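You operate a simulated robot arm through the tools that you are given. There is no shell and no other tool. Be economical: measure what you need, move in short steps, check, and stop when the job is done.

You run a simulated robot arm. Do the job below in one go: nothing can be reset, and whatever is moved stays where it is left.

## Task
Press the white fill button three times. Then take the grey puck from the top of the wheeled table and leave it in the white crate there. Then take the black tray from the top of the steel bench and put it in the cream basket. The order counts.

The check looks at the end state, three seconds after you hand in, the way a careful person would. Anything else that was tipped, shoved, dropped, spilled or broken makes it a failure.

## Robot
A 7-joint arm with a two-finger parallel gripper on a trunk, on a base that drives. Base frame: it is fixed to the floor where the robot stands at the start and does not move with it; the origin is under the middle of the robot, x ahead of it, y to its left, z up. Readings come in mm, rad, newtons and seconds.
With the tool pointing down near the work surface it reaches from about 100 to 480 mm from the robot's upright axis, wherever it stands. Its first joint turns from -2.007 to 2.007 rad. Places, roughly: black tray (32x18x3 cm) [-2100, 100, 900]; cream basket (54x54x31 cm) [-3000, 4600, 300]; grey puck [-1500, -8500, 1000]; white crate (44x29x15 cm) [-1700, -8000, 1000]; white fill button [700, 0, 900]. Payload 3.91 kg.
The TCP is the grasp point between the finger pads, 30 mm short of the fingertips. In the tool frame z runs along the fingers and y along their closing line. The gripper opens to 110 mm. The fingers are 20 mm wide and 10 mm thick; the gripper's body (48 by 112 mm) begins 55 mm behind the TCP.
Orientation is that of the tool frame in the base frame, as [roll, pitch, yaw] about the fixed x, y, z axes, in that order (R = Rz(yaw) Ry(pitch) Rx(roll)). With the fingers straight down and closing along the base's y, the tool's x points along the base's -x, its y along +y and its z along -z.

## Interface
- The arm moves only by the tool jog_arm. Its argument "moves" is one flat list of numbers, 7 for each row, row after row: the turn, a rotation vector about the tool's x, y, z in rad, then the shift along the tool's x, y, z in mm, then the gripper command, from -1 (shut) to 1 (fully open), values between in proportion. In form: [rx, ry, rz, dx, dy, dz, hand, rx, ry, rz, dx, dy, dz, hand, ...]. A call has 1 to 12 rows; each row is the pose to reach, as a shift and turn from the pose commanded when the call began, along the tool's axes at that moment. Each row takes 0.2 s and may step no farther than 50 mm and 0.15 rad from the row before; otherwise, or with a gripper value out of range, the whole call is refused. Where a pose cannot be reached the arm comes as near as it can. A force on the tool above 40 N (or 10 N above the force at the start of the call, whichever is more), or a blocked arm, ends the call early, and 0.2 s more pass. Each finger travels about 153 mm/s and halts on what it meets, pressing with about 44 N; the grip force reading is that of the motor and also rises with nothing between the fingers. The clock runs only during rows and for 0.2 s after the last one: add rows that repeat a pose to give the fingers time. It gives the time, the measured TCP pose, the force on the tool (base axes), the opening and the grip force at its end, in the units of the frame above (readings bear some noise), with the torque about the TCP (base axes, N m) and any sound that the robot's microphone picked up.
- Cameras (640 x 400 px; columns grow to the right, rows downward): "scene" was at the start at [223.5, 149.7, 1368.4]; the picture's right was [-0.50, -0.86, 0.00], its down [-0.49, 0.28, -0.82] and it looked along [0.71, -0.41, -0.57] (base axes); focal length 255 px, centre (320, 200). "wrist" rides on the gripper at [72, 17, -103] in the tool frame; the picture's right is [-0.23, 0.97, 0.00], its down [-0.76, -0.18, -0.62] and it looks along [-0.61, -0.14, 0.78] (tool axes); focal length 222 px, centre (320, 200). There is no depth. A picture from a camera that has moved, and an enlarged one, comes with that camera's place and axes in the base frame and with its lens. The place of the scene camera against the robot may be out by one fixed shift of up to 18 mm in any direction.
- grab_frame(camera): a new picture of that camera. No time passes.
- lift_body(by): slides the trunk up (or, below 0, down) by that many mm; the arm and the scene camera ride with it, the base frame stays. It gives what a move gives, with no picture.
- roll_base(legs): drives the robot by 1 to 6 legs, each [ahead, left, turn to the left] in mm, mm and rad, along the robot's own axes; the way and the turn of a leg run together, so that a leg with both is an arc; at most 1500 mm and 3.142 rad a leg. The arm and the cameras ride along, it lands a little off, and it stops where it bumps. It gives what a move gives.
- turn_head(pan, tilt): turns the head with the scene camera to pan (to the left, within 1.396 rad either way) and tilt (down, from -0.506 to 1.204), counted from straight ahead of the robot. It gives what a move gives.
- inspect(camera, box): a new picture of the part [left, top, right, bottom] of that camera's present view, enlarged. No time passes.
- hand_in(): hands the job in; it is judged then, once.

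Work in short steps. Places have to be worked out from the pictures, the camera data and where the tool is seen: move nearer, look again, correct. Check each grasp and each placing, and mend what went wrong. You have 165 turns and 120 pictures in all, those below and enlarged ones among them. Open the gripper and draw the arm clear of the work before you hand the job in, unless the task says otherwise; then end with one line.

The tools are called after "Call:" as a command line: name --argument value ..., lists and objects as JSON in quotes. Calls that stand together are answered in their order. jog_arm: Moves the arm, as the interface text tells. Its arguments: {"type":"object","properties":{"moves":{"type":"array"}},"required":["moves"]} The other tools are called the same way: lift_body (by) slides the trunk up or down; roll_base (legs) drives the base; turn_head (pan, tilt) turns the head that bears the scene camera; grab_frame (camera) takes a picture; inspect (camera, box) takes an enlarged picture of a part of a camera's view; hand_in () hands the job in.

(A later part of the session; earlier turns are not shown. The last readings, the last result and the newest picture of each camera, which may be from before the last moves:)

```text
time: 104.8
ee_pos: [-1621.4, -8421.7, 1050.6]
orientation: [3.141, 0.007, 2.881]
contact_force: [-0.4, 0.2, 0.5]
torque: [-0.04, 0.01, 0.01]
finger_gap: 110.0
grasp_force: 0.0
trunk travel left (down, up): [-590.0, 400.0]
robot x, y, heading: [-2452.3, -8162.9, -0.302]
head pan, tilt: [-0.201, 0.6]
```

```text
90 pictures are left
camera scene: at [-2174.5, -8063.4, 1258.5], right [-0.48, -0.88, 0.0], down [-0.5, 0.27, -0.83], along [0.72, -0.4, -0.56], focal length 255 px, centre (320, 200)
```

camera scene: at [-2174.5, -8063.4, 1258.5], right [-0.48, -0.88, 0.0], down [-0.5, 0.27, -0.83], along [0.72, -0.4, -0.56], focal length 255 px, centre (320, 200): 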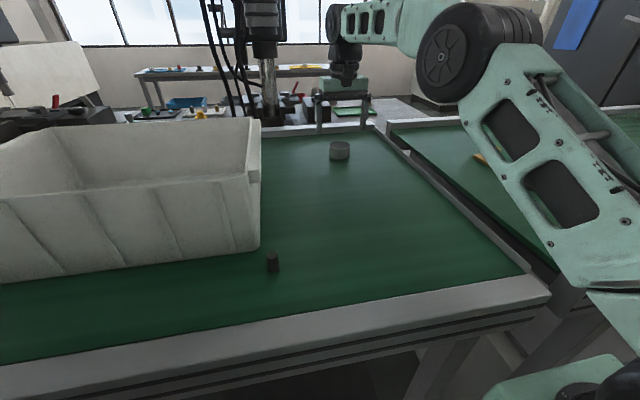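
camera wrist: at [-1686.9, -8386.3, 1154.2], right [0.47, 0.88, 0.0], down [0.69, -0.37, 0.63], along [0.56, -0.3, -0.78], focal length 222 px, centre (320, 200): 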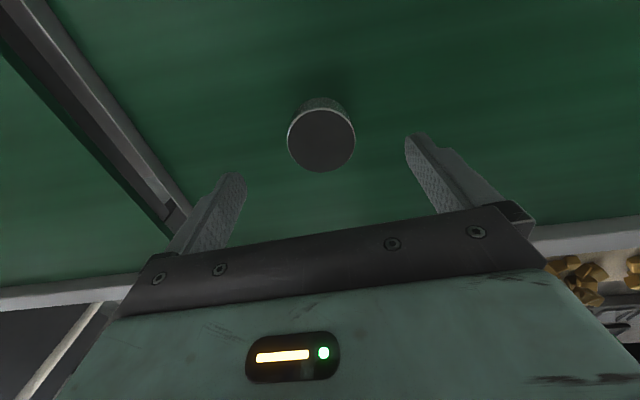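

The puck top triangulates to z≈993, its height to about 28 mm, and the table top to ≈964. The TCP is centred within a few mm. I'll lower 45 mm in steps to bring the fingertips to about z 975, then look.

Call:
jog_arm --moves '[0, 0, 0, 0, 1, 15, 1, 0, 0, 0, 0, 1, 30, 1, 0, 0, 0, 0, 1, 38, 1, 0, 0, 0, 0, 1, 45, 1]'

Call:
grab_frame --camera "wrist"

Call:
inspect --camera "scene" --box '[280, 60, 420, 180]'

```text
time: 105.8
ee_pos: [-1622.1, -8421.8, 1005.9]
orientation: [3.141, 0.008, 2.882]
contact_force: [-0.9, 0.2, 0.2]
torque: [0.0, -0.02, 0.0]
finger_gap: 109.9
grasp_force: 0.1
trunk travel left (down, up): [-590.0, 400.0]
robot x, y, heading: [-2452.9, -8160.4, -0.298]
head pan, tilt: [-0.201, 0.6]
```

```text
89 pictures are left
camera wrist: at [-1687.9, -8385.5, 1108.8], right [0.47, 0.88, 0.0], down [0.69, -0.37, 0.63], along [0.56, -0.3, -0.78], focal length 222 px, centre (320, 200)
```

wrist: 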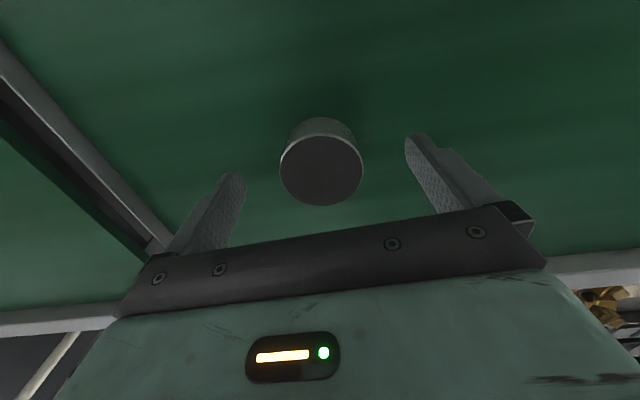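

```text
3.33 times, centred on (350, 120) of scene
camera zoom: at [-2174.6, -8063.3, 1258.5], right [-0.48, -0.88, 0.0], down [-0.5, 0.27, -0.83], along [0.72, -0.4, -0.56], focal length 850 px, centre (220, 467)
```

zoom: 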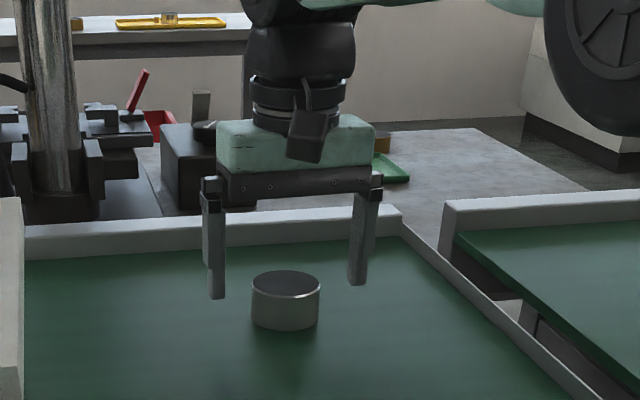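

In the scene zoom the tips are only about 7 mm below the puck's top, and the table is about 27 mm below the tips. I'll lower 18 mm more and close.

Call:
jog_arm --moves '[0, 0, 0, 0, 0, 6, 1, 0, 0, 0, 0, 0, 12, 1, 0, 0, 0, 0, 0, 18, 1, 0, 0, 0, 0, 0, 18, 1]'

Call:
inspect --camera "scene" --box '[280, 60, 420, 180]'

```text
time: 106.8
ee_pos: [-1621.9, -8422.5, 987.9]
orientation: [3.141, 0.007, 2.88]
contact_force: [0.2, 0.9, 0.0]
torque: [0.0, 0.01, 0.01]
finger_gap: 109.9
grasp_force: 0.1
trunk travel left (down, up): [-590.0, 400.0]
robot x, y, heading: [-2455.9, -8162.4, -0.302]
head pan, tilt: [-0.201, 0.6]
```

```text
3.33 times, centred on (350, 120) of scene
camera zoom: at [-2174.6, -8063.4, 1258.5], right [-0.48, -0.88, 0.0], down [-0.5, 0.27, -0.83], along [0.72, -0.4, -0.56], focal length 850 px, centre (220, 467)
```

zoom: 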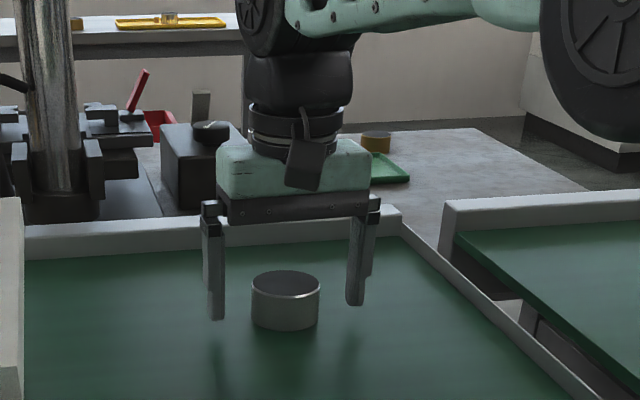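

The tips now straddle the puck a little above the table. Closing the gripper.

Call:
jog_arm --moves '[0, 0, 0, 0, 0, 0, 0, 0, 0, 0, 0, 0, 0, -0.5, 0, 0, 0, 0, 0, 0, -1, 0, 0, 0, 0, 0, 0, -1]'

Call:
grab_frame --camera "wrist"

```text
time: 107.8
ee_pos: [-1621.3, -8422.4, 987.7]
orientation: [3.141, 0.006, 2.881]
contact_force: [-1.3, -0.9, 0.2]
torque: [0.0, 0.02, 0.04]
finger_gap: 56.6
grasp_force: 44.1
trunk travel left (down, up): [-590.0, 400.0]
robot x, y, heading: [-2453.3, -8164.3, -0.298]
head pan, tilt: [-0.201, 0.6]
```

```text
86 pictures are left
camera wrist: at [-1687.6, -8385.6, 1090.3], right [0.47, 0.88, 0.0], down [0.69, -0.37, 0.63], along [0.56, -0.3, -0.78], focal length 222 px, centre (320, 200)
```

wrist: 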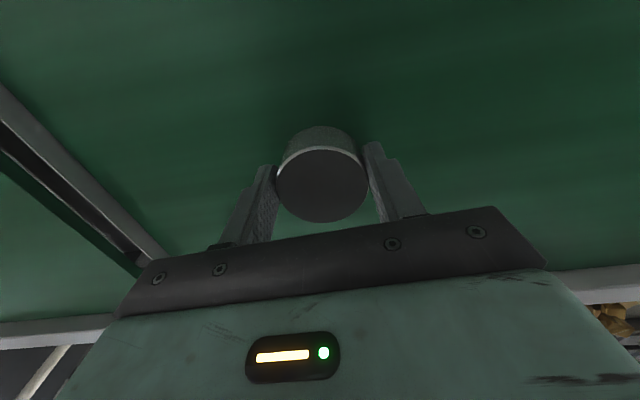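

The puck is held (gap 56.6 mm, 44 N). I'll lift with the trunk by 240 mm, so the puck clears the crate's rim at about z 1100.

Call:
lift_body --by 240

Call:
grab_frame --camera "wrist"

Call:
turn_head --pan 0.1 --tilt 0.8

Call:
grab_frame --camera "scene"

```text
time: 110.3
ee_pos: [-1622.2, -8423.2, 1226.8]
orientation: [3.14, 0.008, 2.879]
contact_force: [-1.1, 0.0, -2.8]
torque: [0.03, 0.01, -0.03]
finger_gap: 56.6
grasp_force: 44.5
trunk travel left (down, up): [-830.0, 160.0]
robot x, y, heading: [-2454.3, -8165.9, -0.304]
head pan, tilt: [-0.201, 0.6]
```

```text
85 pictures are left
camera wrist: at [-1687.5, -8385.6, 1330.1], right [0.47, 0.88, 0.0], down [0.69, -0.37, 0.63], along [0.56, -0.3, -0.78], focal length 222 px, centre (320, 200)
```

wrist: 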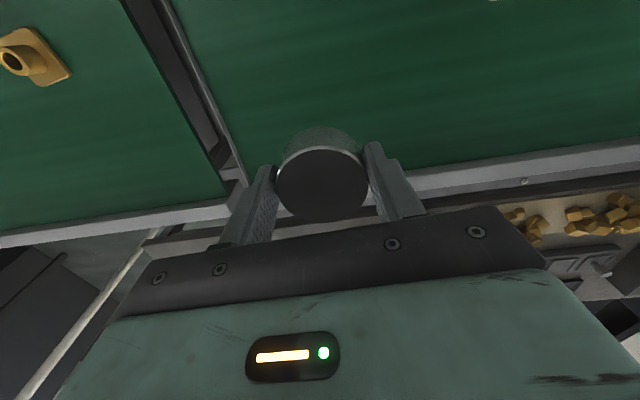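

```text
time: 111.1
ee_pos: [-1622.1, -8422.2, 1226.4]
orientation: [-3.141, 0.007, 2.881]
contact_force: [0.4, 0.0, -2.3]
torque: [-0.01, 0.02, 0.0]
finger_gap: 56.8
grasp_force: 43.6
trunk travel left (down, up): [-830.0, 160.0]
robot x, y, heading: [-2454.0, -8160.7, -0.304]
head pan, tilt: [0.099, 0.799]
```

```text
84 pictures are left
camera scene: at [-2172.9, -8037.1, 1481.6], right [-0.2, -0.98, 0.0], down [-0.7, 0.14, -0.7], along [0.68, -0.14, -0.72], focal length 255 px, centre (320, 200)
```

scene: 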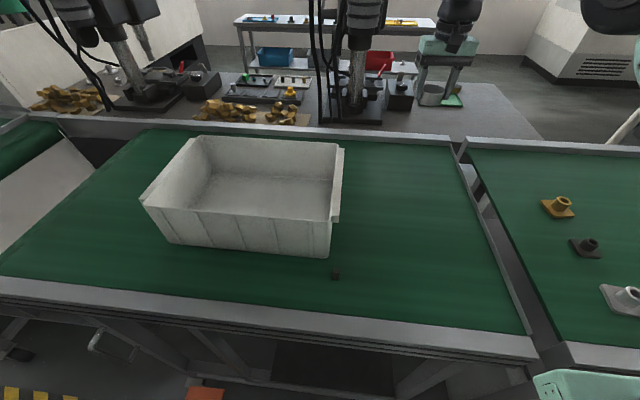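

Puck secure. Crate centre computes to about (-1690, -7982). I'll carry the puck level at this height over it.

Call:
jog_arm --moves '[0, 0, 0, 18, 40, 0, -1, 0, 0, 0, 36, 81, 0, -1, 0, 0, 0, 54, 121, 0, -1, 0, 0, 0, 72, 162, 0, -1, 0, 0, 0, 90, 202, 0, -1, 0, 0, 0, 107, 243, 0, -1, 0, 0, 0, 125, 283, 0, -1, 0, 0, 0, 143, 324, 0, -1, 0, 0, 0, 161, 364, 0, -1, 0, 0, 0, 179, 405, 0, -1, 0, 0, 0, 179, 405, 0, -1]'

Call:
grab_frame --camera "scene"

Call:
grab_frame --camera "wrist"

```text
time: 113.5
ee_pos: [-1687.2, -7984.5, 1225.4]
orientation: [-3.14, 0.009, 2.879]
contact_force: [-0.7, 0.6, -2.0]
torque: [0.06, 0.02, 0.0]
finger_gap: 56.7
grasp_force: 43.7
trunk travel left (down, up): [-830.0, 160.0]
robot x, y, heading: [-2451.0, -8167.0, -0.303]
head pan, tilt: [0.099, 0.799]
```

```text
83 pictures are left
camera scene: at [-2173.0, -8036.8, 1481.6], right [-0.2, -0.98, 0.0], down [-0.7, 0.14, -0.7], along [0.68, -0.14, -0.72], focal length 255 px, centre (320, 200)
```

scene: 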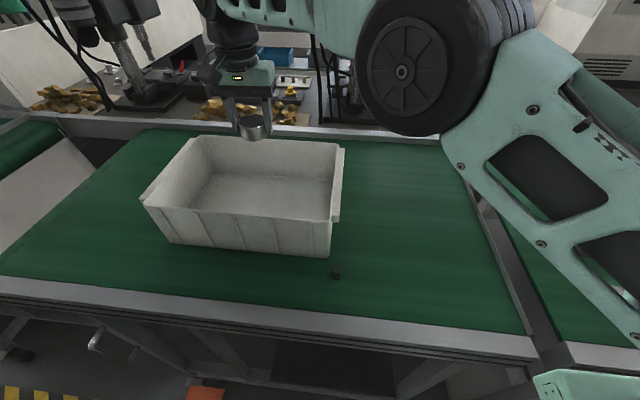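

```text
82 pictures are left
camera wrist: at [-1754.0, -7948.2, 1327.8], right [0.47, 0.88, 0.0], down [0.69, -0.37, 0.63], along [0.56, -0.3, -0.78], focal length 222 px, centre (320, 200)
```

wrist: 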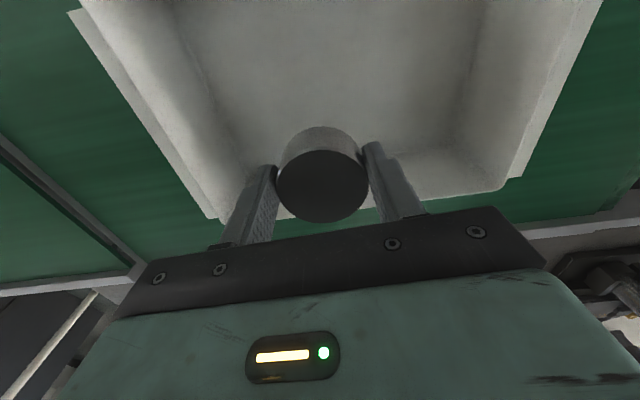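

The wrist view shows the crate centre at about (-1680, -7963). I'll shift 18 mm along and 12 mm outward, then lower the trunk 185 mm into the crate.

Call:
jog_arm --moves '[0, 0, 0, -12, 18, 0, -1, 0, 0, 0, -12, 18, 0, -1]'

Call:
lift_body --by -185

Call:
grab_frame --camera "scene"

Call:
grab_frame --camera "wrist"

```text
time: 114.1
ee_pos: [-1679.5, -7977.9, 1224.8]
orientation: [-3.141, 0.006, 2.88]
contact_force: [0.0, -0.2, -2.6]
torque: [0.02, -0.01, -0.02]
finger_gap: 56.4
grasp_force: 43.9
out of reach, approached as far as the arm can: row 1, 2
trunk travel left (down, up): [-830.0, 160.0]
robot x, y, heading: [-2451.4, -8163.4, -0.305]
head pan, tilt: [0.099, 0.799]
```

```text
time: 116.1
ee_pos: [-1679.4, -7977.8, 1040.1]
orientation: [3.141, 0.007, 2.88]
contact_force: [0.5, 0.2, -1.6]
torque: [-0.02, 0.04, 0.03]
finger_gap: 56.6
grasp_force: 44.4
trunk travel left (down, up): [-645.0, 345.0]
robot x, y, heading: [-2453.4, -8164.8, -0.302]
head pan, tilt: [0.099, 0.799]
```

```text
81 pictures are left
camera scene: at [-2172.9, -8036.9, 1296.6], right [-0.2, -0.98, 0.0], down [-0.7, 0.14, -0.7], along [0.68, -0.14, -0.72], focal length 255 px, centre (320, 200)
```

scene: 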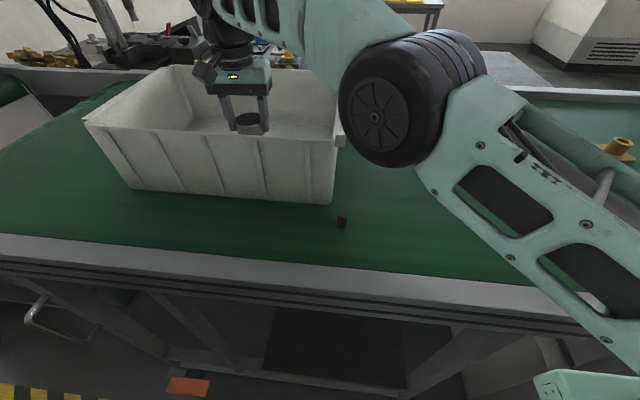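

```text
80 pictures are left
camera wrist: at [-1745.7, -7941.4, 1142.8], right [0.47, 0.88, 0.0], down [0.69, -0.37, 0.63], along [0.56, -0.3, -0.78], focal length 222 px, centre (320, 200)
```

wrist: 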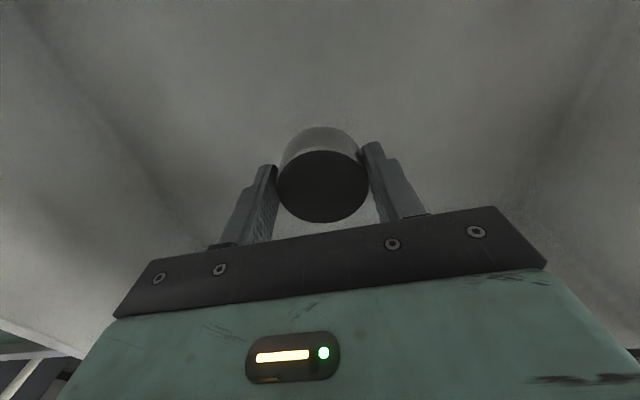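

The elbow joint looks close to the crate's right rim. I'll zoom in before lowering further.

Call:
inspect --camera "scene" --box '[270, 40, 430, 180]'

```text
2.86 times, centred on (350, 110) of scene
camera zoom: at [-2172.9, -8036.9, 1296.6], right [-0.2, -0.98, 0.0], down [-0.7, 0.14, -0.7], along [0.68, -0.14, -0.72], focal length 728 px, centre (234, 457)
```

zoom: 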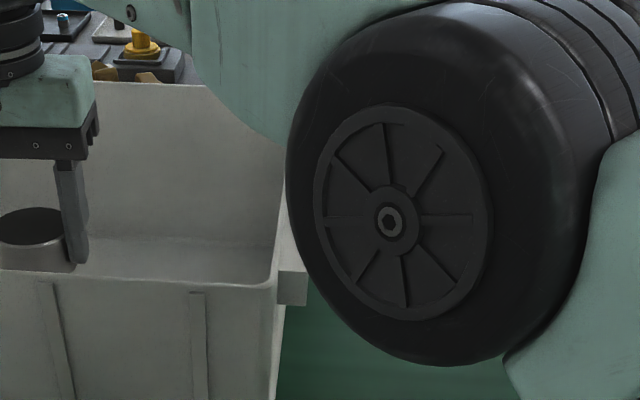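

The elbow is nearer to the camera than the crate, but I can't be certain of the gap. I'll lower with the arm only, 15 mm, and see how the elbow moves.

Call:
jog_arm --moves '[0, 0, 0, 0, 0, 5, -1, 0, 0, 0, 0, 0, 10, -1, 0, 0, 0, 0, 0, 15, -1]'

Call:
inspect --camera "scene" --box '[270, 40, 430, 180]'

```text
time: 116.9
ee_pos: [-1679.3, -7977.0, 1023.1]
orientation: [-3.141, 0.008, 2.879]
contact_force: [1.1, -0.8, -1.8]
torque: [-0.05, 0.03, -0.01]
finger_gap: 56.7
grasp_force: 44.3
trunk travel left (down, up): [-645.0, 345.0]
robot x, y, heading: [-2453.0, -8162.5, -0.299]
head pan, tilt: [0.099, 0.799]
```

```text
2.86 times, centred on (350, 110) of scene
camera zoom: at [-2173.0, -8036.9, 1296.6], right [-0.2, -0.98, 0.0], down [-0.7, 0.14, -0.7], along [0.68, -0.14, -0.72], focal length 728 px, centre (234, 457)
```

zoom: 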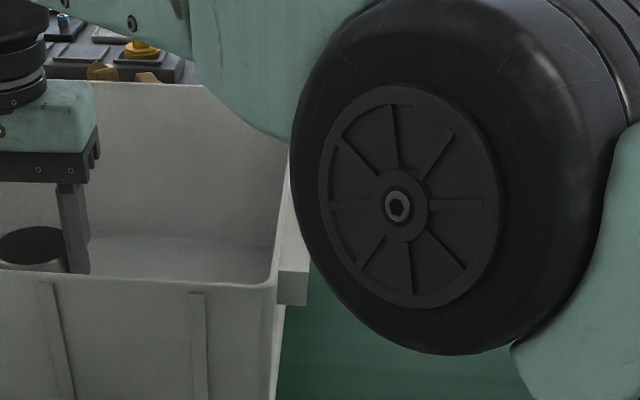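

The elbow moves away from the crate as the arm lowers, so this is safe. I'll continue down toward the crate floor.

Call:
jog_arm --moves '[0, 0, 0, 0, 0, 6, -1, 0, 0, 0, 0, 0, 12, -1, 0, 0, 0, 0, 0, 16, -1, 0, 0, 0, 0, 0, 20, -1]'

Call:
inspect --camera "scene" --box '[180, 40, 360, 180]'

```text
time: 117.9
ee_pos: [-1679.6, -7976.3, 1003.3]
orientation: [3.14, 0.009, 2.878]
contact_force: [0.5, -0.2, -2.6]
torque: [0.01, 0.01, 0.02]
finger_gap: 56.6
grasp_force: 43.9
trunk travel left (down, up): [-645.0, 345.0]
robot x, y, heading: [-2454.6, -8163.4, -0.3]
head pan, tilt: [0.099, 0.799]
```

```text
2.86 times, centred on (270, 110) of scene
camera zoom: at [-2173.0, -8036.9, 1296.6], right [-0.2, -0.98, 0.0], down [-0.7, 0.14, -0.7], along [0.68, -0.14, -0.72], focal length 728 px, centre (463, 457)
```

zoom: 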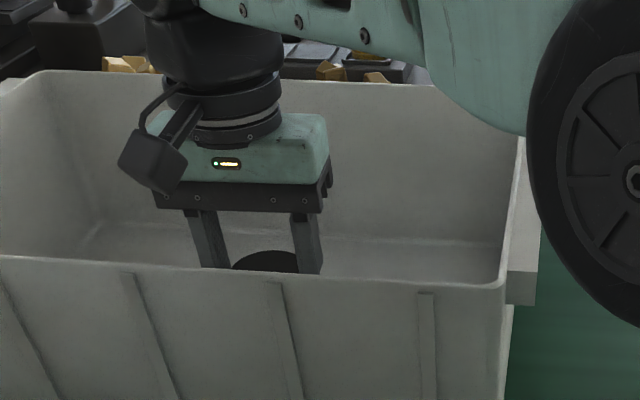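

Wrist camera and gripper are clear of the walls, with no contact yet. I'll go on in 2 mm steps until it touches.

Call:
jog_arm --moves '[0, 0, 0, 0, 0, 2, -1, 0, 0, 0, 0, 0, 4, -1, 0, 0, 0, 0, 0, 6, -1, 0, 0, 0, 0, 0, 8, -1]'

```text
time: 118.9
ee_pos: [-1680.1, -7978.1, 995.9]
orientation: [-3.141, 0.005, 2.879]
contact_force: [0.2, 0.3, -2.9]
torque: [0.04, 0.03, -0.05]
finger_gap: 56.6
grasp_force: 44.2
trunk travel left (down, up): [-645.0, 345.0]
robot x, y, heading: [-2457.4, -8162.2, -0.298]
head pan, tilt: [0.099, 0.799]
```

Still no contact. Continuing in 2 mm steps.

Call:
jog_arm --moves '[0, 0, 0, 0, 0, 2, -1, 0, 0, 0, 0, 0, 4, -1, 0, 0, 0, 0, 0, 6, -1]'

```text
time: 119.7
ee_pos: [-1679.9, -7978.1, 992.8]
orientation: [3.139, 0.008, 2.879]
contact_force: [-4.0, -1.8, 11.6]
torque: [-0.14, 0.38, 0.03]
finger_gap: 56.5
grasp_force: 44.0
trunk travel left (down, up): [-645.0, 345.0]
robot x, y, heading: [-2454.4, -8166.0, -0.298]
head pan, tilt: [0.099, 0.799]
```

The puck is on the crate floor (contact 11.6 N). I'll ease up 2 mm, open the gripper part way, and then rise straight up.

Call:
jog_arm --moves '[0, 0, 0, 0, 0, -2, -1, 0, 0, 0, 0, 0, -2, -0.1, 0, 0, 0, 0, 0, -2, 0.5, 0, 0, 0, 0, 0, -2, 0.5]'

Call:
jog_arm --moves '[0, 0, 0, 0, 0, -20, 0.5, 0, 0, 0, 0, 0, -40, 0.5, 0, 0, 0, 0, 0, -50, 0.5]'

Call:
lift_body --by 200

Call:
grab_frame --camera "wrist"

Call:
grab_frame --camera "scene"

```text
time: 120.7
ee_pos: [-1679.8, -7978.9, 992.2]
orientation: [-3.141, 0.007, 2.881]
contact_force: [0.4, 0.6, -0.4]
torque: [-0.01, 0.0, 0.02]
finger_gap: 82.6
grasp_force: 0.1
trunk travel left (down, up): [-645.0, 345.0]
robot x, y, heading: [-2455.8, -8164.9, -0.295]
head pan, tilt: [0.099, 0.799]
```

```text
time: 121.5
ee_pos: [-1679.0, -7979.3, 1043.0]
orientation: [3.141, 0.007, 2.882]
contact_force: [1.0, -0.6, 0.0]
torque: [-0.01, 0.01, 0.02]
finger_gap: 82.5
grasp_force: 0.1
trunk travel left (down, up): [-645.0, 345.0]
robot x, y, heading: [-2450.5, -8160.8, -0.3]
head pan, tilt: [0.099, 0.799]
```

```text
time: 123.7
ee_pos: [-1679.4, -7978.5, 1243.1]
orientation: [3.141, 0.008, 2.88]
contact_force: [0.1, 0.4, 0.4]
torque: [0.02, 0.02, 0.01]
finger_gap: 82.5
grasp_force: 0.1
trunk travel left (down, up): [-845.0, 145.0]
robot x, y, heading: [-2455.3, -8164.5, -0.301]
head pan, tilt: [0.099, 0.799]
```

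```text
76 pictures are left
camera wrist: at [-1745.4, -7942.4, 1346.3], right [0.47, 0.88, 0.0], down [0.69, -0.37, 0.63], along [0.56, -0.3, -0.78], focal length 222 px, centre (320, 200)
```

wrist: 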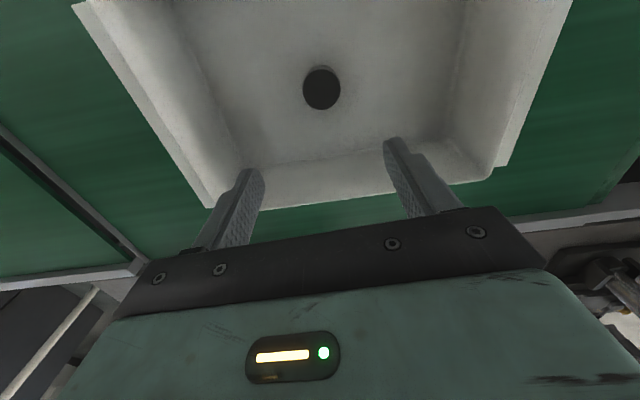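

```text
75 pictures are left
camera scene: at [-2173.0, -8036.9, 1496.6], right [-0.2, -0.98, 0.0], down [-0.7, 0.14, -0.7], along [0.68, -0.14, -0.72], focal length 255 px, centre (320, 200)
```

scene: 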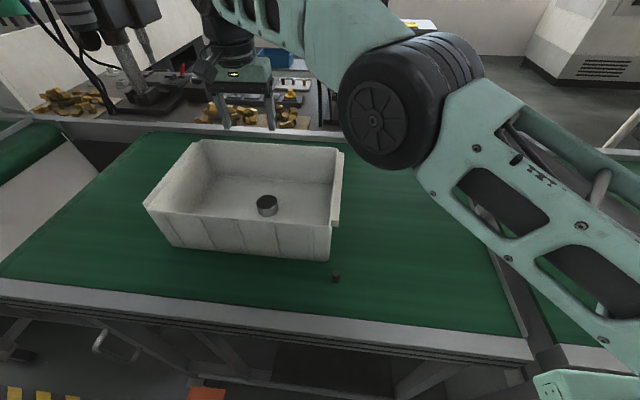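

The puck stands in the crate. I'll back straight out 450 mm with the arm high, then draw the arm in to the front.

Call:
roll_base --legs '[[-450, 0, 0]]'

Call:
jog_arm --moves '[0, 0, 0, 23, -41, 0, -1, 0, 0, 0, 46, -82, 0, -1, 0, 0, 0, 70, -122, 0, -1, 0, 0, 0, 94, -163, 0, -1, 0, 0, 0, 117, -204, 0, -1, 0, 0, 0, 141, -244, 0, -1, 0, 0, 0, 164, -285, 0, -1, 0, 0, 0, 188, -326, 0, -1, 0, 0, 0, 211, -366, 0, -1, 0, 0, 0, 225, -400, 0, -1]'

Call:
grab_frame --camera "scene"

```text
time: 126.4
ee_pos: [-2103.1, -7849.4, 1242.6]
orientation: [-3.141, 0.006, 2.875]
contact_force: [0.1, 0.6, -0.6]
torque: [0.0, -0.01, 0.01]
finger_gap: 82.3
grasp_force: 0.0
trunk travel left (down, up): [-845.0, 145.0]
robot x, y, heading: [-2880.2, -8031.2, -0.309]
head pan, tilt: [0.099, 0.799]
```

```text
time: 128.6
ee_pos: [-2428.9, -8180.3, 1241.1]
orientation: [-3.14, 0.006, 2.876]
contact_force: [0.1, 0.4, -0.1]
torque: [-0.01, 0.03, 0.03]
finger_gap: 0.4
grasp_force: 37.8
trunk travel left (down, up): [-845.0, 145.0]
robot x, y, heading: [-2877.1, -8030.1, -0.306]
head pan, tilt: [0.099, 0.799]
```

```text
74 pictures are left
camera scene: at [-2597.6, -7905.0, 1496.5], right [-0.2, -0.98, 0.0], down [-0.7, 0.15, -0.7], along [0.68, -0.14, -0.72], focal length 255 px, centre (320, 200)
```

scene: 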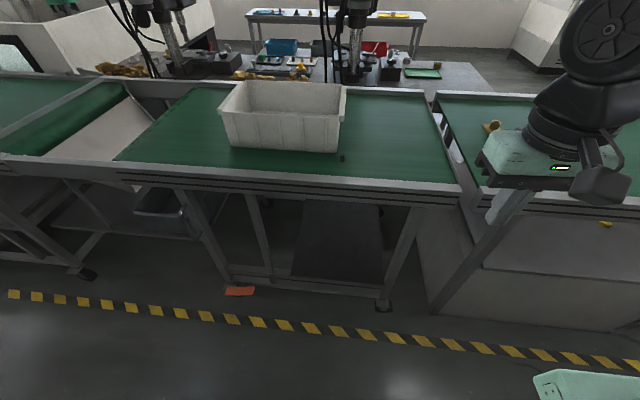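

All is in order at the table. I'll turn left to heading 1.28 and look down the aisle before driving back.

Call:
roll_base --legs '[[0, 0, 1.583]]'

Call:
turn_head --pan 0.0 --tilt 0.3

Call:
grab_frame --camera "scene"

```text
time: 132.8
ee_pos: [-2732.5, -7579.6, 1241.9]
orientation: [3.141, 0.009, -1.832]
contact_force: [0.6, -0.3, 1.0]
torque: [-0.01, 0.02, 0.0]
finger_gap: 0.0
grasp_force: 38.0
trunk travel left (down, up): [-845.0, 145.0]
robot x, y, heading: [-2877.8, -8034.1, 1.262]
head pan, tilt: [0.099, 0.799]
```

```text
time: 133.8
ee_pos: [-2731.2, -7579.4, 1241.2]
orientation: [3.14, 0.006, -1.83]
contact_force: [0.2, 0.0, -0.2]
torque: [0.0, 0.02, 0.01]
finger_gap: 0.0
grasp_force: 38.4
trunk travel left (down, up): [-845.0, 145.0]
robot x, y, heading: [-2882.2, -8029.5, 1.271]
head pan, tilt: [0.0, 0.3]
```

```text
73 pictures are left
camera scene: at [-3000.5, -7756.0, 1540.9], right [0.96, -0.29, 0.0], down [-0.09, -0.28, -0.95], along [0.28, 0.91, -0.3], focal length 255 px, centre (320, 200)
```

scene: 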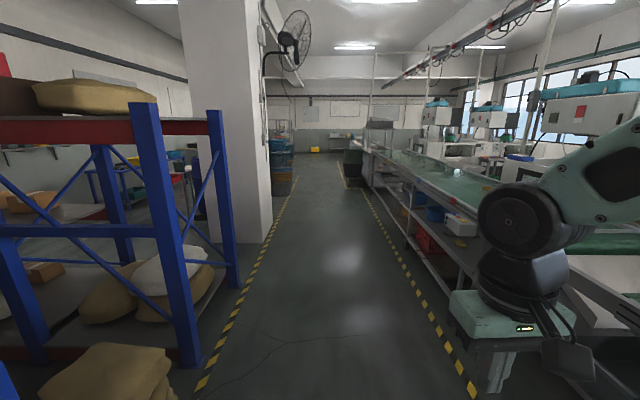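

The aisle is aligned with my heading. The basket stack on the right leaves little room, so I'll drift left by 150 mm over the first 4.2 m, then look again.

Call:
roll_base --legs '[[1450, 60, 0], [1450, 60, 0], [1300, 40, 0]]'

Call:
grab_frame --camera "scene"

```text
time: 154.3
ee_pos: [-1804.5, -3387.3, 1241.5]
orientation: [-3.14, 0.007, -1.733]
contact_force: [0.1, 0.5, 0.2]
torque: [0.0, 0.01, 0.02]
finger_gap: 0.0
grasp_force: 38.1
trunk travel left (down, up): [-845.0, 145.0]
robot x, y, heading: [-1904.7, -3849.6, 1.369]
head pan, tilt: [0.0, 0.3]
```

```text
72 pictures are left
camera scene: at [-2055.1, -3590.5, 1541.0], right [0.98, -0.2, 0.0], down [-0.06, -0.29, -0.96], along [0.19, 0.94, -0.3], focal length 255 px, centre (320, 200)
```

scene: 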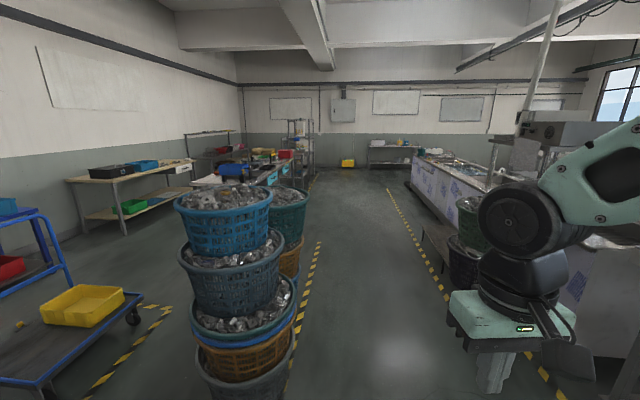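

I've drifted to heading 1.37. The left basket stack is close, so I'll correct. First I'll zoom on the area around (265,165) where the tray bench should be.

Call:
inspect --camera "scene" --box '[180, 110, 440, 250]'

```text
2.46 times, centred on (310, 180) of scene
camera zoom: at [-2055.1, -3590.5, 1541.0], right [0.98, -0.2, 0.0], down [-0.06, -0.29, -0.96], along [0.19, 0.94, -0.3], focal length 628 px, centre (345, 249)
```

zoom: 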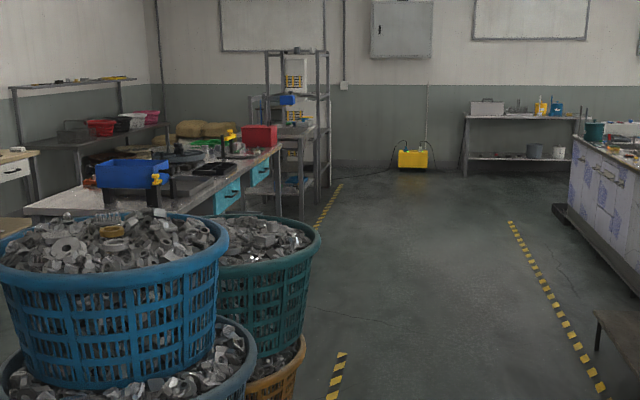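

The black tray is on the bench with teal drawers, at about (-2091, 125), some 250 mm behind its front edge (edge heading ≈1.31). I'll correct the heading, shift right, and drive up the aisle 3.6 m.

Call:
roll_base --legs '[[0, -130, -0.08], [1450, 0, 0], [1450, 0, 0], [600, 0, 0]]'

Call:
turn_head --pan 1.0 --tilt 0.4

Call:
grab_frame --camera "scene"

```text
time: 172.1
ee_pos: [-695.7, -90.4, 1241.8]
orientation: [3.14, 0.007, -1.798]
contact_force: [0.0, 0.7, -0.1]
torque: [0.01, -0.01, -0.03]
finger_gap: 0.1
grasp_force: 37.7
trunk travel left (down, up): [-845.0, 145.0]
robot x, y, heading: [-826.0, -544.6, 1.306]
head pan, tilt: [0.0, 0.3]
```

```text
time: 173.3
ee_pos: [-694.3, -88.5, 1241.6]
orientation: [-3.139, 0.008, -1.798]
contact_force: [0.7, -0.7, -0.4]
torque: [0.0, -0.01, 0.01]
finger_gap: 0.0
grasp_force: 37.2
trunk travel left (down, up): [-845.0, 145.0]
robot x, y, heading: [-822.8, -543.2, 1.304]
head pan, tilt: [1.0, 0.4]
```

```text
70 pictures are left
camera scene: at [-1044.3, -295.9, 1531.8], right [0.74, 0.67, 0.0], down [0.26, -0.29, -0.92], along [-0.62, 0.68, -0.39], focal length 255 px, centre (320, 200)
```

scene: 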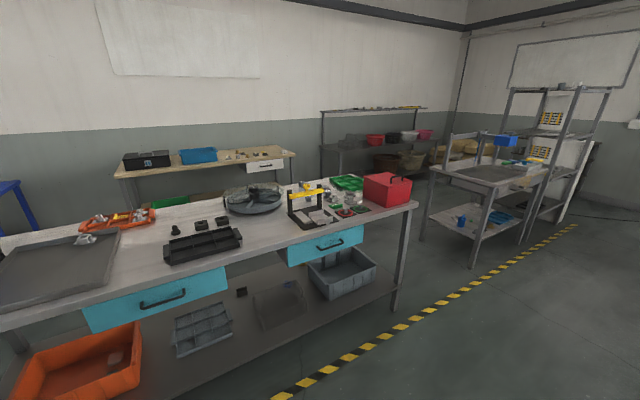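

The tray is in view. Zooming to see its shape and orientation.

Call:
inspect --camera "scene" --box '[120, 180, 320, 300]'

```text
3.20 times, centred on (220, 240) of scene
camera zoom: at [-1044.3, -295.9, 1531.8], right [0.74, 0.67, 0.0], down [0.26, -0.29, -0.92], along [-0.62, 0.68, -0.39], focal length 816 px, centre (640, 72)
```

zoom: 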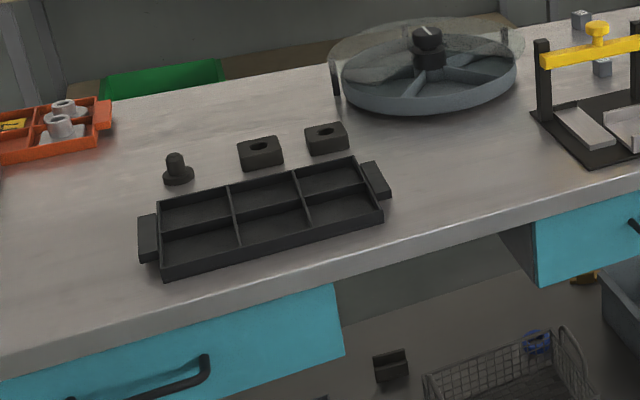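

The tray has a lengthwise centre divider that I can pinch at its middle. Its centre is about (-2090, 78), and the bench edge heading is ≈1.284. I'll turn to face the bench (heading 2.855), shift right 237 and approach 780.

Call:
roll_base --legs '[[0, 0, 1.551], [0, -237, 0], [700, 0, 0]]'

Call:
turn_head --pan 0.0 --tilt 0.85

Call:
grab_frame --camera "scene"

Call:
grab_frame --camera "wrist"

```text
time: 182.4
ee_pos: [-1900.1, 9.8, 1242.2]
orientation: [3.141, 0.007, -0.232]
contact_force: [-0.5, -0.1, -0.1]
torque: [-0.02, -0.02, 0.01]
finger_gap: 0.0
grasp_force: 37.9
trunk travel left (down, up): [-845.0, 145.0]
robot x, y, heading: [-1447.6, -123.1, 2.87]
head pan, tilt: [1.0, 0.4]
```

```text
time: 183.7
ee_pos: [-1899.8, 9.0, 1241.9]
orientation: [-3.142, 0.008, -0.233]
contact_force: [0.0, 0.1, 0.4]
torque: [0.02, -0.03, 0.0]
finger_gap: 0.0
grasp_force: 37.8
trunk travel left (down, up): [-845.0, 145.0]
robot x, y, heading: [-1445.0, -122.5, 2.873]
head pan, tilt: [0.0, 0.85]
```

```text
68 pictures are left
camera scene: at [-1706.7, -274.4, 1492.7], right [0.27, 0.96, 0.0], down [0.72, -0.2, -0.66], along [-0.64, 0.18, -0.75], focal length 255 px, centre (320, 200)
```

scene: 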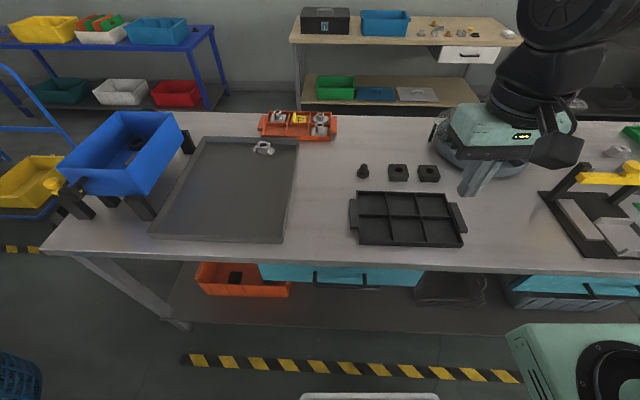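

```text
67 pictures are left
camera wrist: at [-1831.9, -23.1, 1345.6], right [-0.44, -0.9, 0.0], down [-0.7, 0.35, 0.63], along [-0.56, 0.28, -0.78], focal length 222 px, centre (320, 200)
```

wrist: 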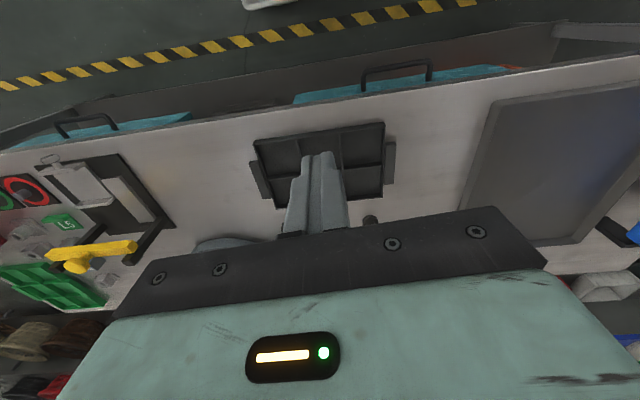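

Scene and wrist views put the tray centre at about (-2066, 88). I'll move above it while turning the gripper 1.517 rad, so the fingers close across the lengthwise divider, half open.

Call:
jog_arm --moves '[0, 0, -0.138, -16.3, -3.5, 0, 0, 0, 0, -0.276, -32.6, -7, 0, 0, 0, 0, -0.414, -48.9, -10.5, 0, 0, 0, 0, -0.552, -65.2, -14, 0, 0, 0, 0, -0.69, -81.5, -17.5, 0, 0, 0, 0, -0.828, -97.8, -21, 0, 0, 0, 0, -0.966, -114, -24.5, 0, 0, 0, 0, -1.104, -130, -28, 0, 0, 0, 0, -1.242, -146.5, -32, 0, 0, 0, 0, -1.38, -163, -35.5, 0, 0, 0, 0, -1.517, -179, -39, 0, 0, 0, 0, -1.517, -179, -39, 0, 0]'

Call:
grab_frame --camera "wrist"

Call:
grab_frame --camera "scene"

```text
time: 186.3
ee_pos: [-2065.5, 86.4, 1242.1]
orientation: [-3.132, 0.001, 1.284]
contact_force: [0.0, 0.3, 0.9]
torque: [0.01, 0.0, 0.02]
finger_gap: 55.0
grasp_force: 0.1
trunk travel left (down, up): [-845.0, 145.0]
robot x, y, heading: [-1447.7, -127.2, 2.87]
head pan, tilt: [0.0, 0.85]
```

```text
66 pictures are left
camera wrist: at [-2028.1, 152.8, 1345.9], right [0.87, -0.49, -0.01], down [-0.38, -0.68, 0.62], along [-0.31, -0.54, -0.78], focal length 222 px, centre (320, 200)
```

wrist: 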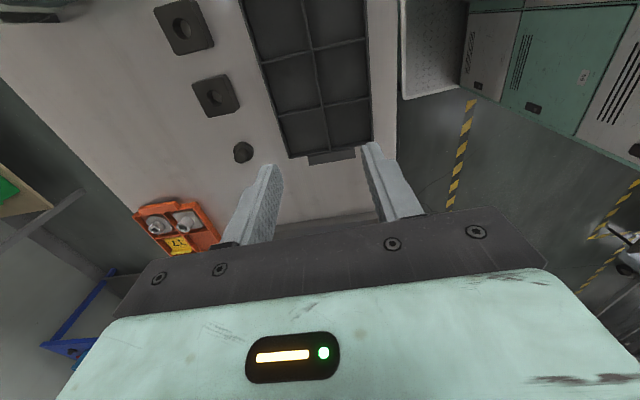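

```text
65 pictures are left
camera scene: at [-1706.7, -274.3, 1492.6], right [0.27, 0.96, 0.0], down [0.72, -0.2, -0.66], along [-0.64, 0.18, -0.75], focal length 255 px, centre (320, 200)
```

scene: 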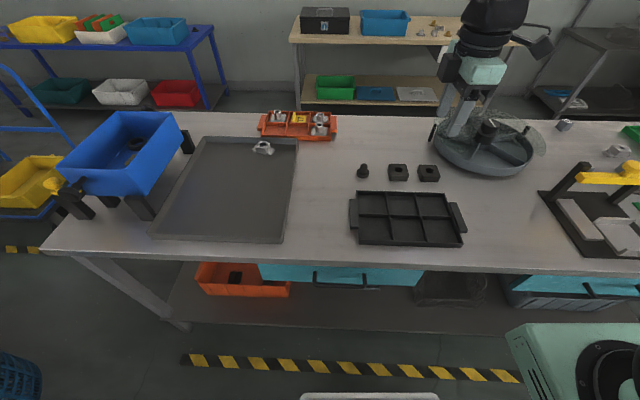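

The gripper is turned. The tray centre refines to (-2072, 83), so I'll correct by a few mm and lower the trunk 220 mm for a closer look.

Call:
jog_arm --moves '[-0.009, 0, 0, -5, -5, 0, 0, -0.009, 0, 0, -5, -5, 0, 0]'

Call:
lift_body --by -220

Call:
grab_frame --camera "wrist"

Call:
grab_frame --camera "scene"

```text
time: 186.9
ee_pos: [-2072.4, 83.8, 1242.6]
orientation: [3.139, -0.002, 1.286]
contact_force: [0.3, 0.3, -0.3]
torque: [0.02, -0.01, -0.01]
finger_gap: 55.0
grasp_force: 0.1
trunk travel left (down, up): [-845.0, 145.0]
robot x, y, heading: [-1443.9, -125.1, 2.872]
head pan, tilt: [0.0, 0.85]
```

```text
time: 189.2
ee_pos: [-2071.2, 83.6, 1022.3]
orientation: [3.14, -0.001, 1.284]
contact_force: [0.8, 0.4, 0.4]
torque: [-0.01, -0.01, -0.01]
finger_gap: 55.2
grasp_force: 0.2
trunk travel left (down, up): [-625.0, 365.0]
robot x, y, heading: [-1443.4, -121.8, 2.871]
head pan, tilt: [0.0, 0.85]
```

```text
64 pictures are left
camera wrist: at [-2034.5, 149.9, 1126.5], right [0.87, -0.49, 0.0], down [-0.39, -0.68, 0.62], along [-0.31, -0.54, -0.78], focal length 222 px, centre (320, 200)
```

wrist: 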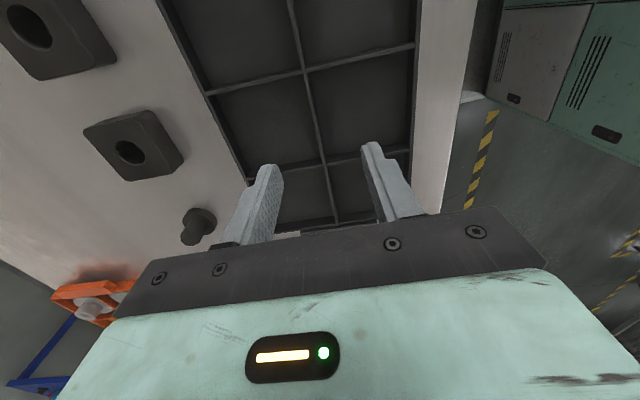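

```text
63 pictures are left
camera scene: at [-1706.7, -274.4, 1272.6], right [0.27, 0.96, 0.0], down [0.72, -0.2, -0.66], along [-0.64, 0.18, -0.75], focal length 255 px, centre (320, 200)
```

scene: 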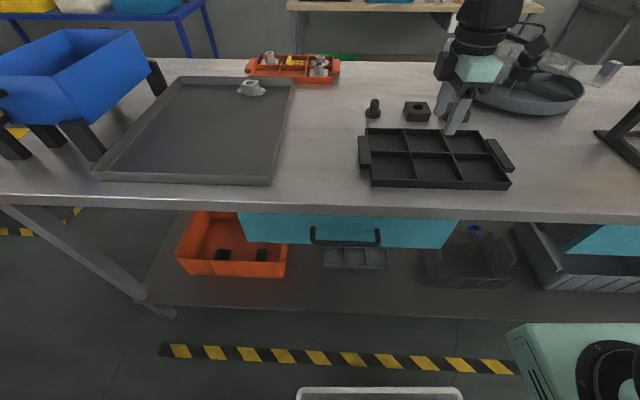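

Height estimates for the tray range over z≈880–920. I'll lower another 45 mm (tips at about 947) and look again to pin it down.

Call:
jog_arm --moves '[0, 0, 0, 0, 0, 15, 0, 0, 0, 0, 0, 0, 30, 0, 0, 0, 0, 0, 0, 45, 0]'

Call:
grab_frame --camera "wrist"

Call:
inspect --camera "scene" --box '[340, 40, 540, 200]'

```text
time: 190.0
ee_pos: [-2070.1, 83.4, 978.4]
orientation: [3.141, -0.002, 1.283]
contact_force: [1.1, -0.4, -0.1]
torque: [-0.01, 0.03, 0.0]
finger_gap: 54.9
grasp_force: 0.0
trunk travel left (down, up): [-625.0, 365.0]
robot x, y, heading: [-1441.1, -125.5, 2.87]
head pan, tilt: [0.0, 0.85]
```

```text
62 pictures are left
camera wrist: at [-2034.8, 149.5, 1082.4], right [0.87, -0.49, 0.0], down [-0.39, -0.68, 0.62], along [-0.31, -0.54, -0.78], focal length 222 px, centre (320, 200)
```

wrist: 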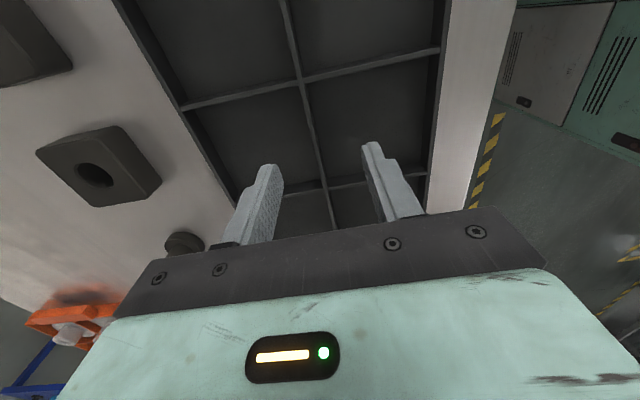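

```text
2.50 times, centred on (440, 120) of scene
camera zoom: at [-1706.6, -274.4, 1272.7], right [0.27, 0.96, 0.0], down [0.72, -0.2, -0.66], along [-0.64, 0.18, -0.75], focal length 637 px, centre (20, 400)
```

zoom: 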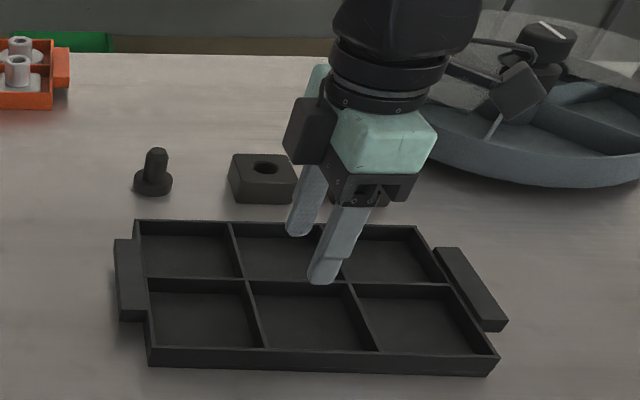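

Combining views gives a divider top z≈915 and centre ≈(-2075, 87). I'll shift 6 mm across and lower 33 mm so that the tips are level with the divider top, then look.

Call:
jog_arm --moves '[0, 0, 0, 1, -6, 10, 0, 0, 0, 0, 1, -6, 20, 0, 0, 0, 0, 1, -6, 33, 0]'

Call:
grab_frame --camera "wrist"

Call:
inspect --camera "scene" --box '[360, 80, 520, 200]'

```text
time: 190.8
ee_pos: [-2077.4, 85.5, 942.5]
orientation: [3.14, 0.001, 1.285]
contact_force: [0.6, 0.5, 0.0]
torque: [-0.03, -0.02, -0.01]
finger_gap: 55.3
grasp_force: 0.1
trunk travel left (down, up): [-625.0, 365.0]
robot x, y, heading: [-1444.4, -121.7, 2.873]
head pan, tilt: [0.0, 0.85]
```

```text
60 pictures are left
camera wrist: at [-2040.8, 152.3, 1047.2], right [0.87, -0.49, 0.0], down [-0.39, -0.68, 0.62], along [-0.31, -0.54, -0.78], focal length 222 px, centre (320, 200)
```

wrist: 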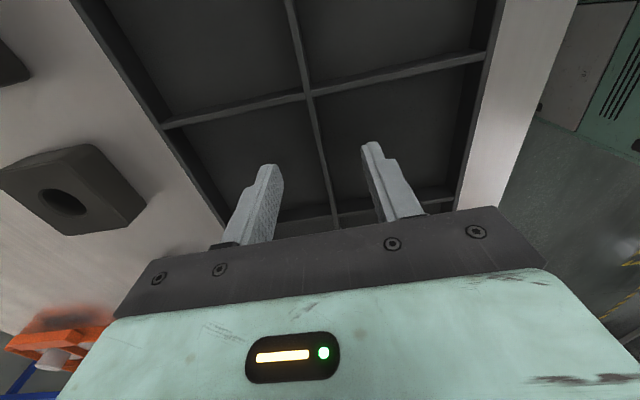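

```text
3.33 times, centred on (440, 140) of scene
camera zoom: at [-1706.6, -274.4, 1272.7], right [0.27, 0.96, 0.0], down [0.72, -0.2, -0.66], along [-0.64, 0.18, -0.75], focal length 850 px, centre (-80, 400)
```

zoom: 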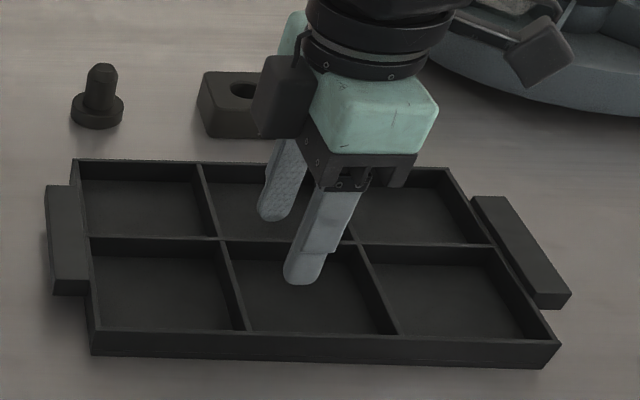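

The divider is centred between the fingers and its top is at z≈910. I'll lower 18 mm into the compartments and close.

Call:
jog_arm --moves '[0, 0, 0, -4, 0, 6, 0, 0, 0, 0, -4, 0, 12, 0, 0, 0, 0, -4, 0, 18, 0, 0, 0, 0, -4, 0, 18, 0]'

Call:
jog_arm --moves '[0, 0, 0, 0, 0, 0, -0.4, 0, 0, 0, 0, 0, 0, -0.8, 0, 0, 0, 0, 0, 0, -1, 0, 0, 0, 0, 0, 0, -1]'

Call:
grab_frame --camera "wrist"

Call:
inspect --camera "scene" --box '[360, 80, 520, 200]'

```text
time: 191.5
ee_pos: [-2080.2, 83.9, 936.6]
orientation: [-3.134, 0.001, 1.287]
contact_force: [5.4, 0.5, 23.0]
torque: [-0.15, -0.88, 0.06]
finger_gap: 57.3
grasp_force: 2.3
trunk travel left (down, up): [-625.0, 365.0]
robot x, y, heading: [-1442.5, -124.0, 2.869]
head pan, tilt: [0.0, 0.85]
stopped in row 3: the force on the tool passed its limit at 49 N (the readings are from after the stop); the commanded pose is now the measured one
```

```text
time: 192.5
ee_pos: [-2081.0, 82.4, 936.4]
orientation: [-3.128, 0.002, 1.288]
contact_force: [-9.7, 2.7, 35.8]
torque: [-0.07, -0.1, 0.01]
finger_gap: 3.3
grasp_force: 44.0
trunk travel left (down, up): [-625.0, 365.0]
robot x, y, heading: [-1442.9, -121.4, 2.873]
head pan, tilt: [0.0, 0.85]
```

```text
58 pictures are left
camera wrist: at [-2043.2, 149.0, 1039.8], right [0.87, -0.49, -0.01], down [-0.38, -0.68, 0.63], along [-0.32, -0.54, -0.78], focal length 222 px, centre (320, 200)
```

wrist: 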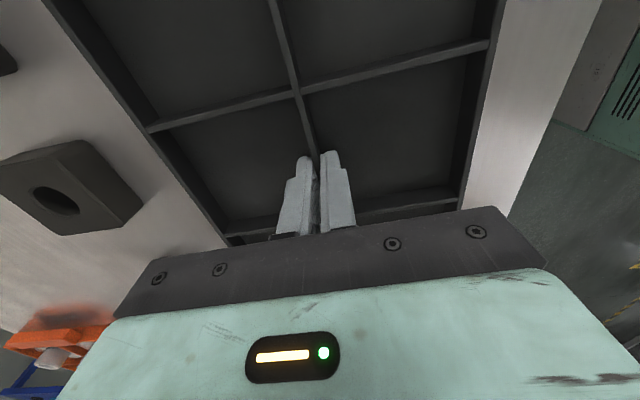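

```text
3.33 times, centred on (440, 140) of scene
camera zoom: at [-1706.2, -274.6, 1273.0], right [0.27, 0.96, 0.0], down [0.72, -0.2, -0.66], along [-0.64, 0.18, -0.75], focal length 850 px, centre (-80, 400)
```

zoom: 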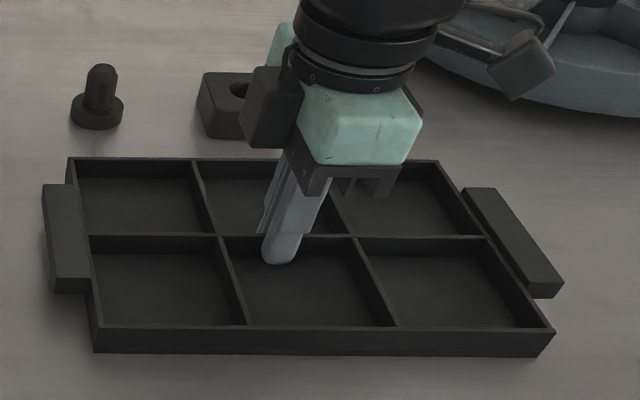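

The tips met the tray floor at z≈906 (higher than I estimated), and the divider is now gripped (gap 3.3 mm). I'll lift 20 mm gently and check that the tray follows.

Call:
jog_arm --moves '[0, 0, 0, 0, 0, -3, -1, 0, 0, 0, 0, 0, -8, -1, 0, 0, 0, 0, 0, -14, -1, 0, 0, 0, 0, 0, -20, -1, 0, 0, 0, 0, 0, -20, -1]'

Call:
grab_frame --camera "scene"

```text
time: 193.7
ee_pos: [-2078.9, 85.6, 953.8]
orientation: [-3.136, 0.001, 1.286]
contact_force: [0.8, 1.1, -2.6]
torque: [0.04, 0.0, -0.01]
finger_gap: 3.5
grasp_force: 43.5
trunk travel left (down, up): [-625.0, 365.0]
robot x, y, heading: [-1442.8, -124.7, 2.876]
head pan, tilt: [0.0, 0.85]
```

```text
56 pictures are left
camera scene: at [-1706.7, -274.3, 1272.6], right [0.27, 0.96, 0.0], down [0.72, -0.2, -0.66], along [-0.64, 0.18, -0.75], focal length 255 px, centre (320, 200)
```

scene: 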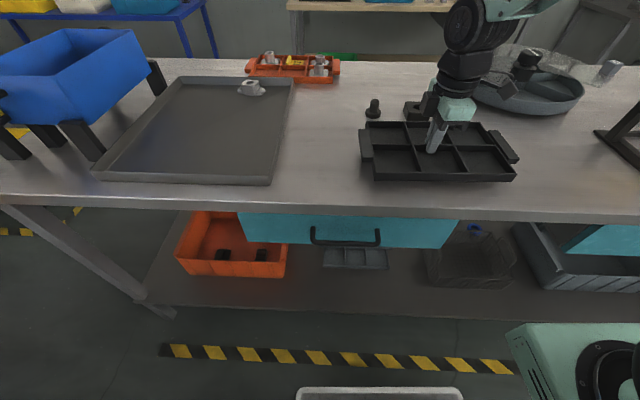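

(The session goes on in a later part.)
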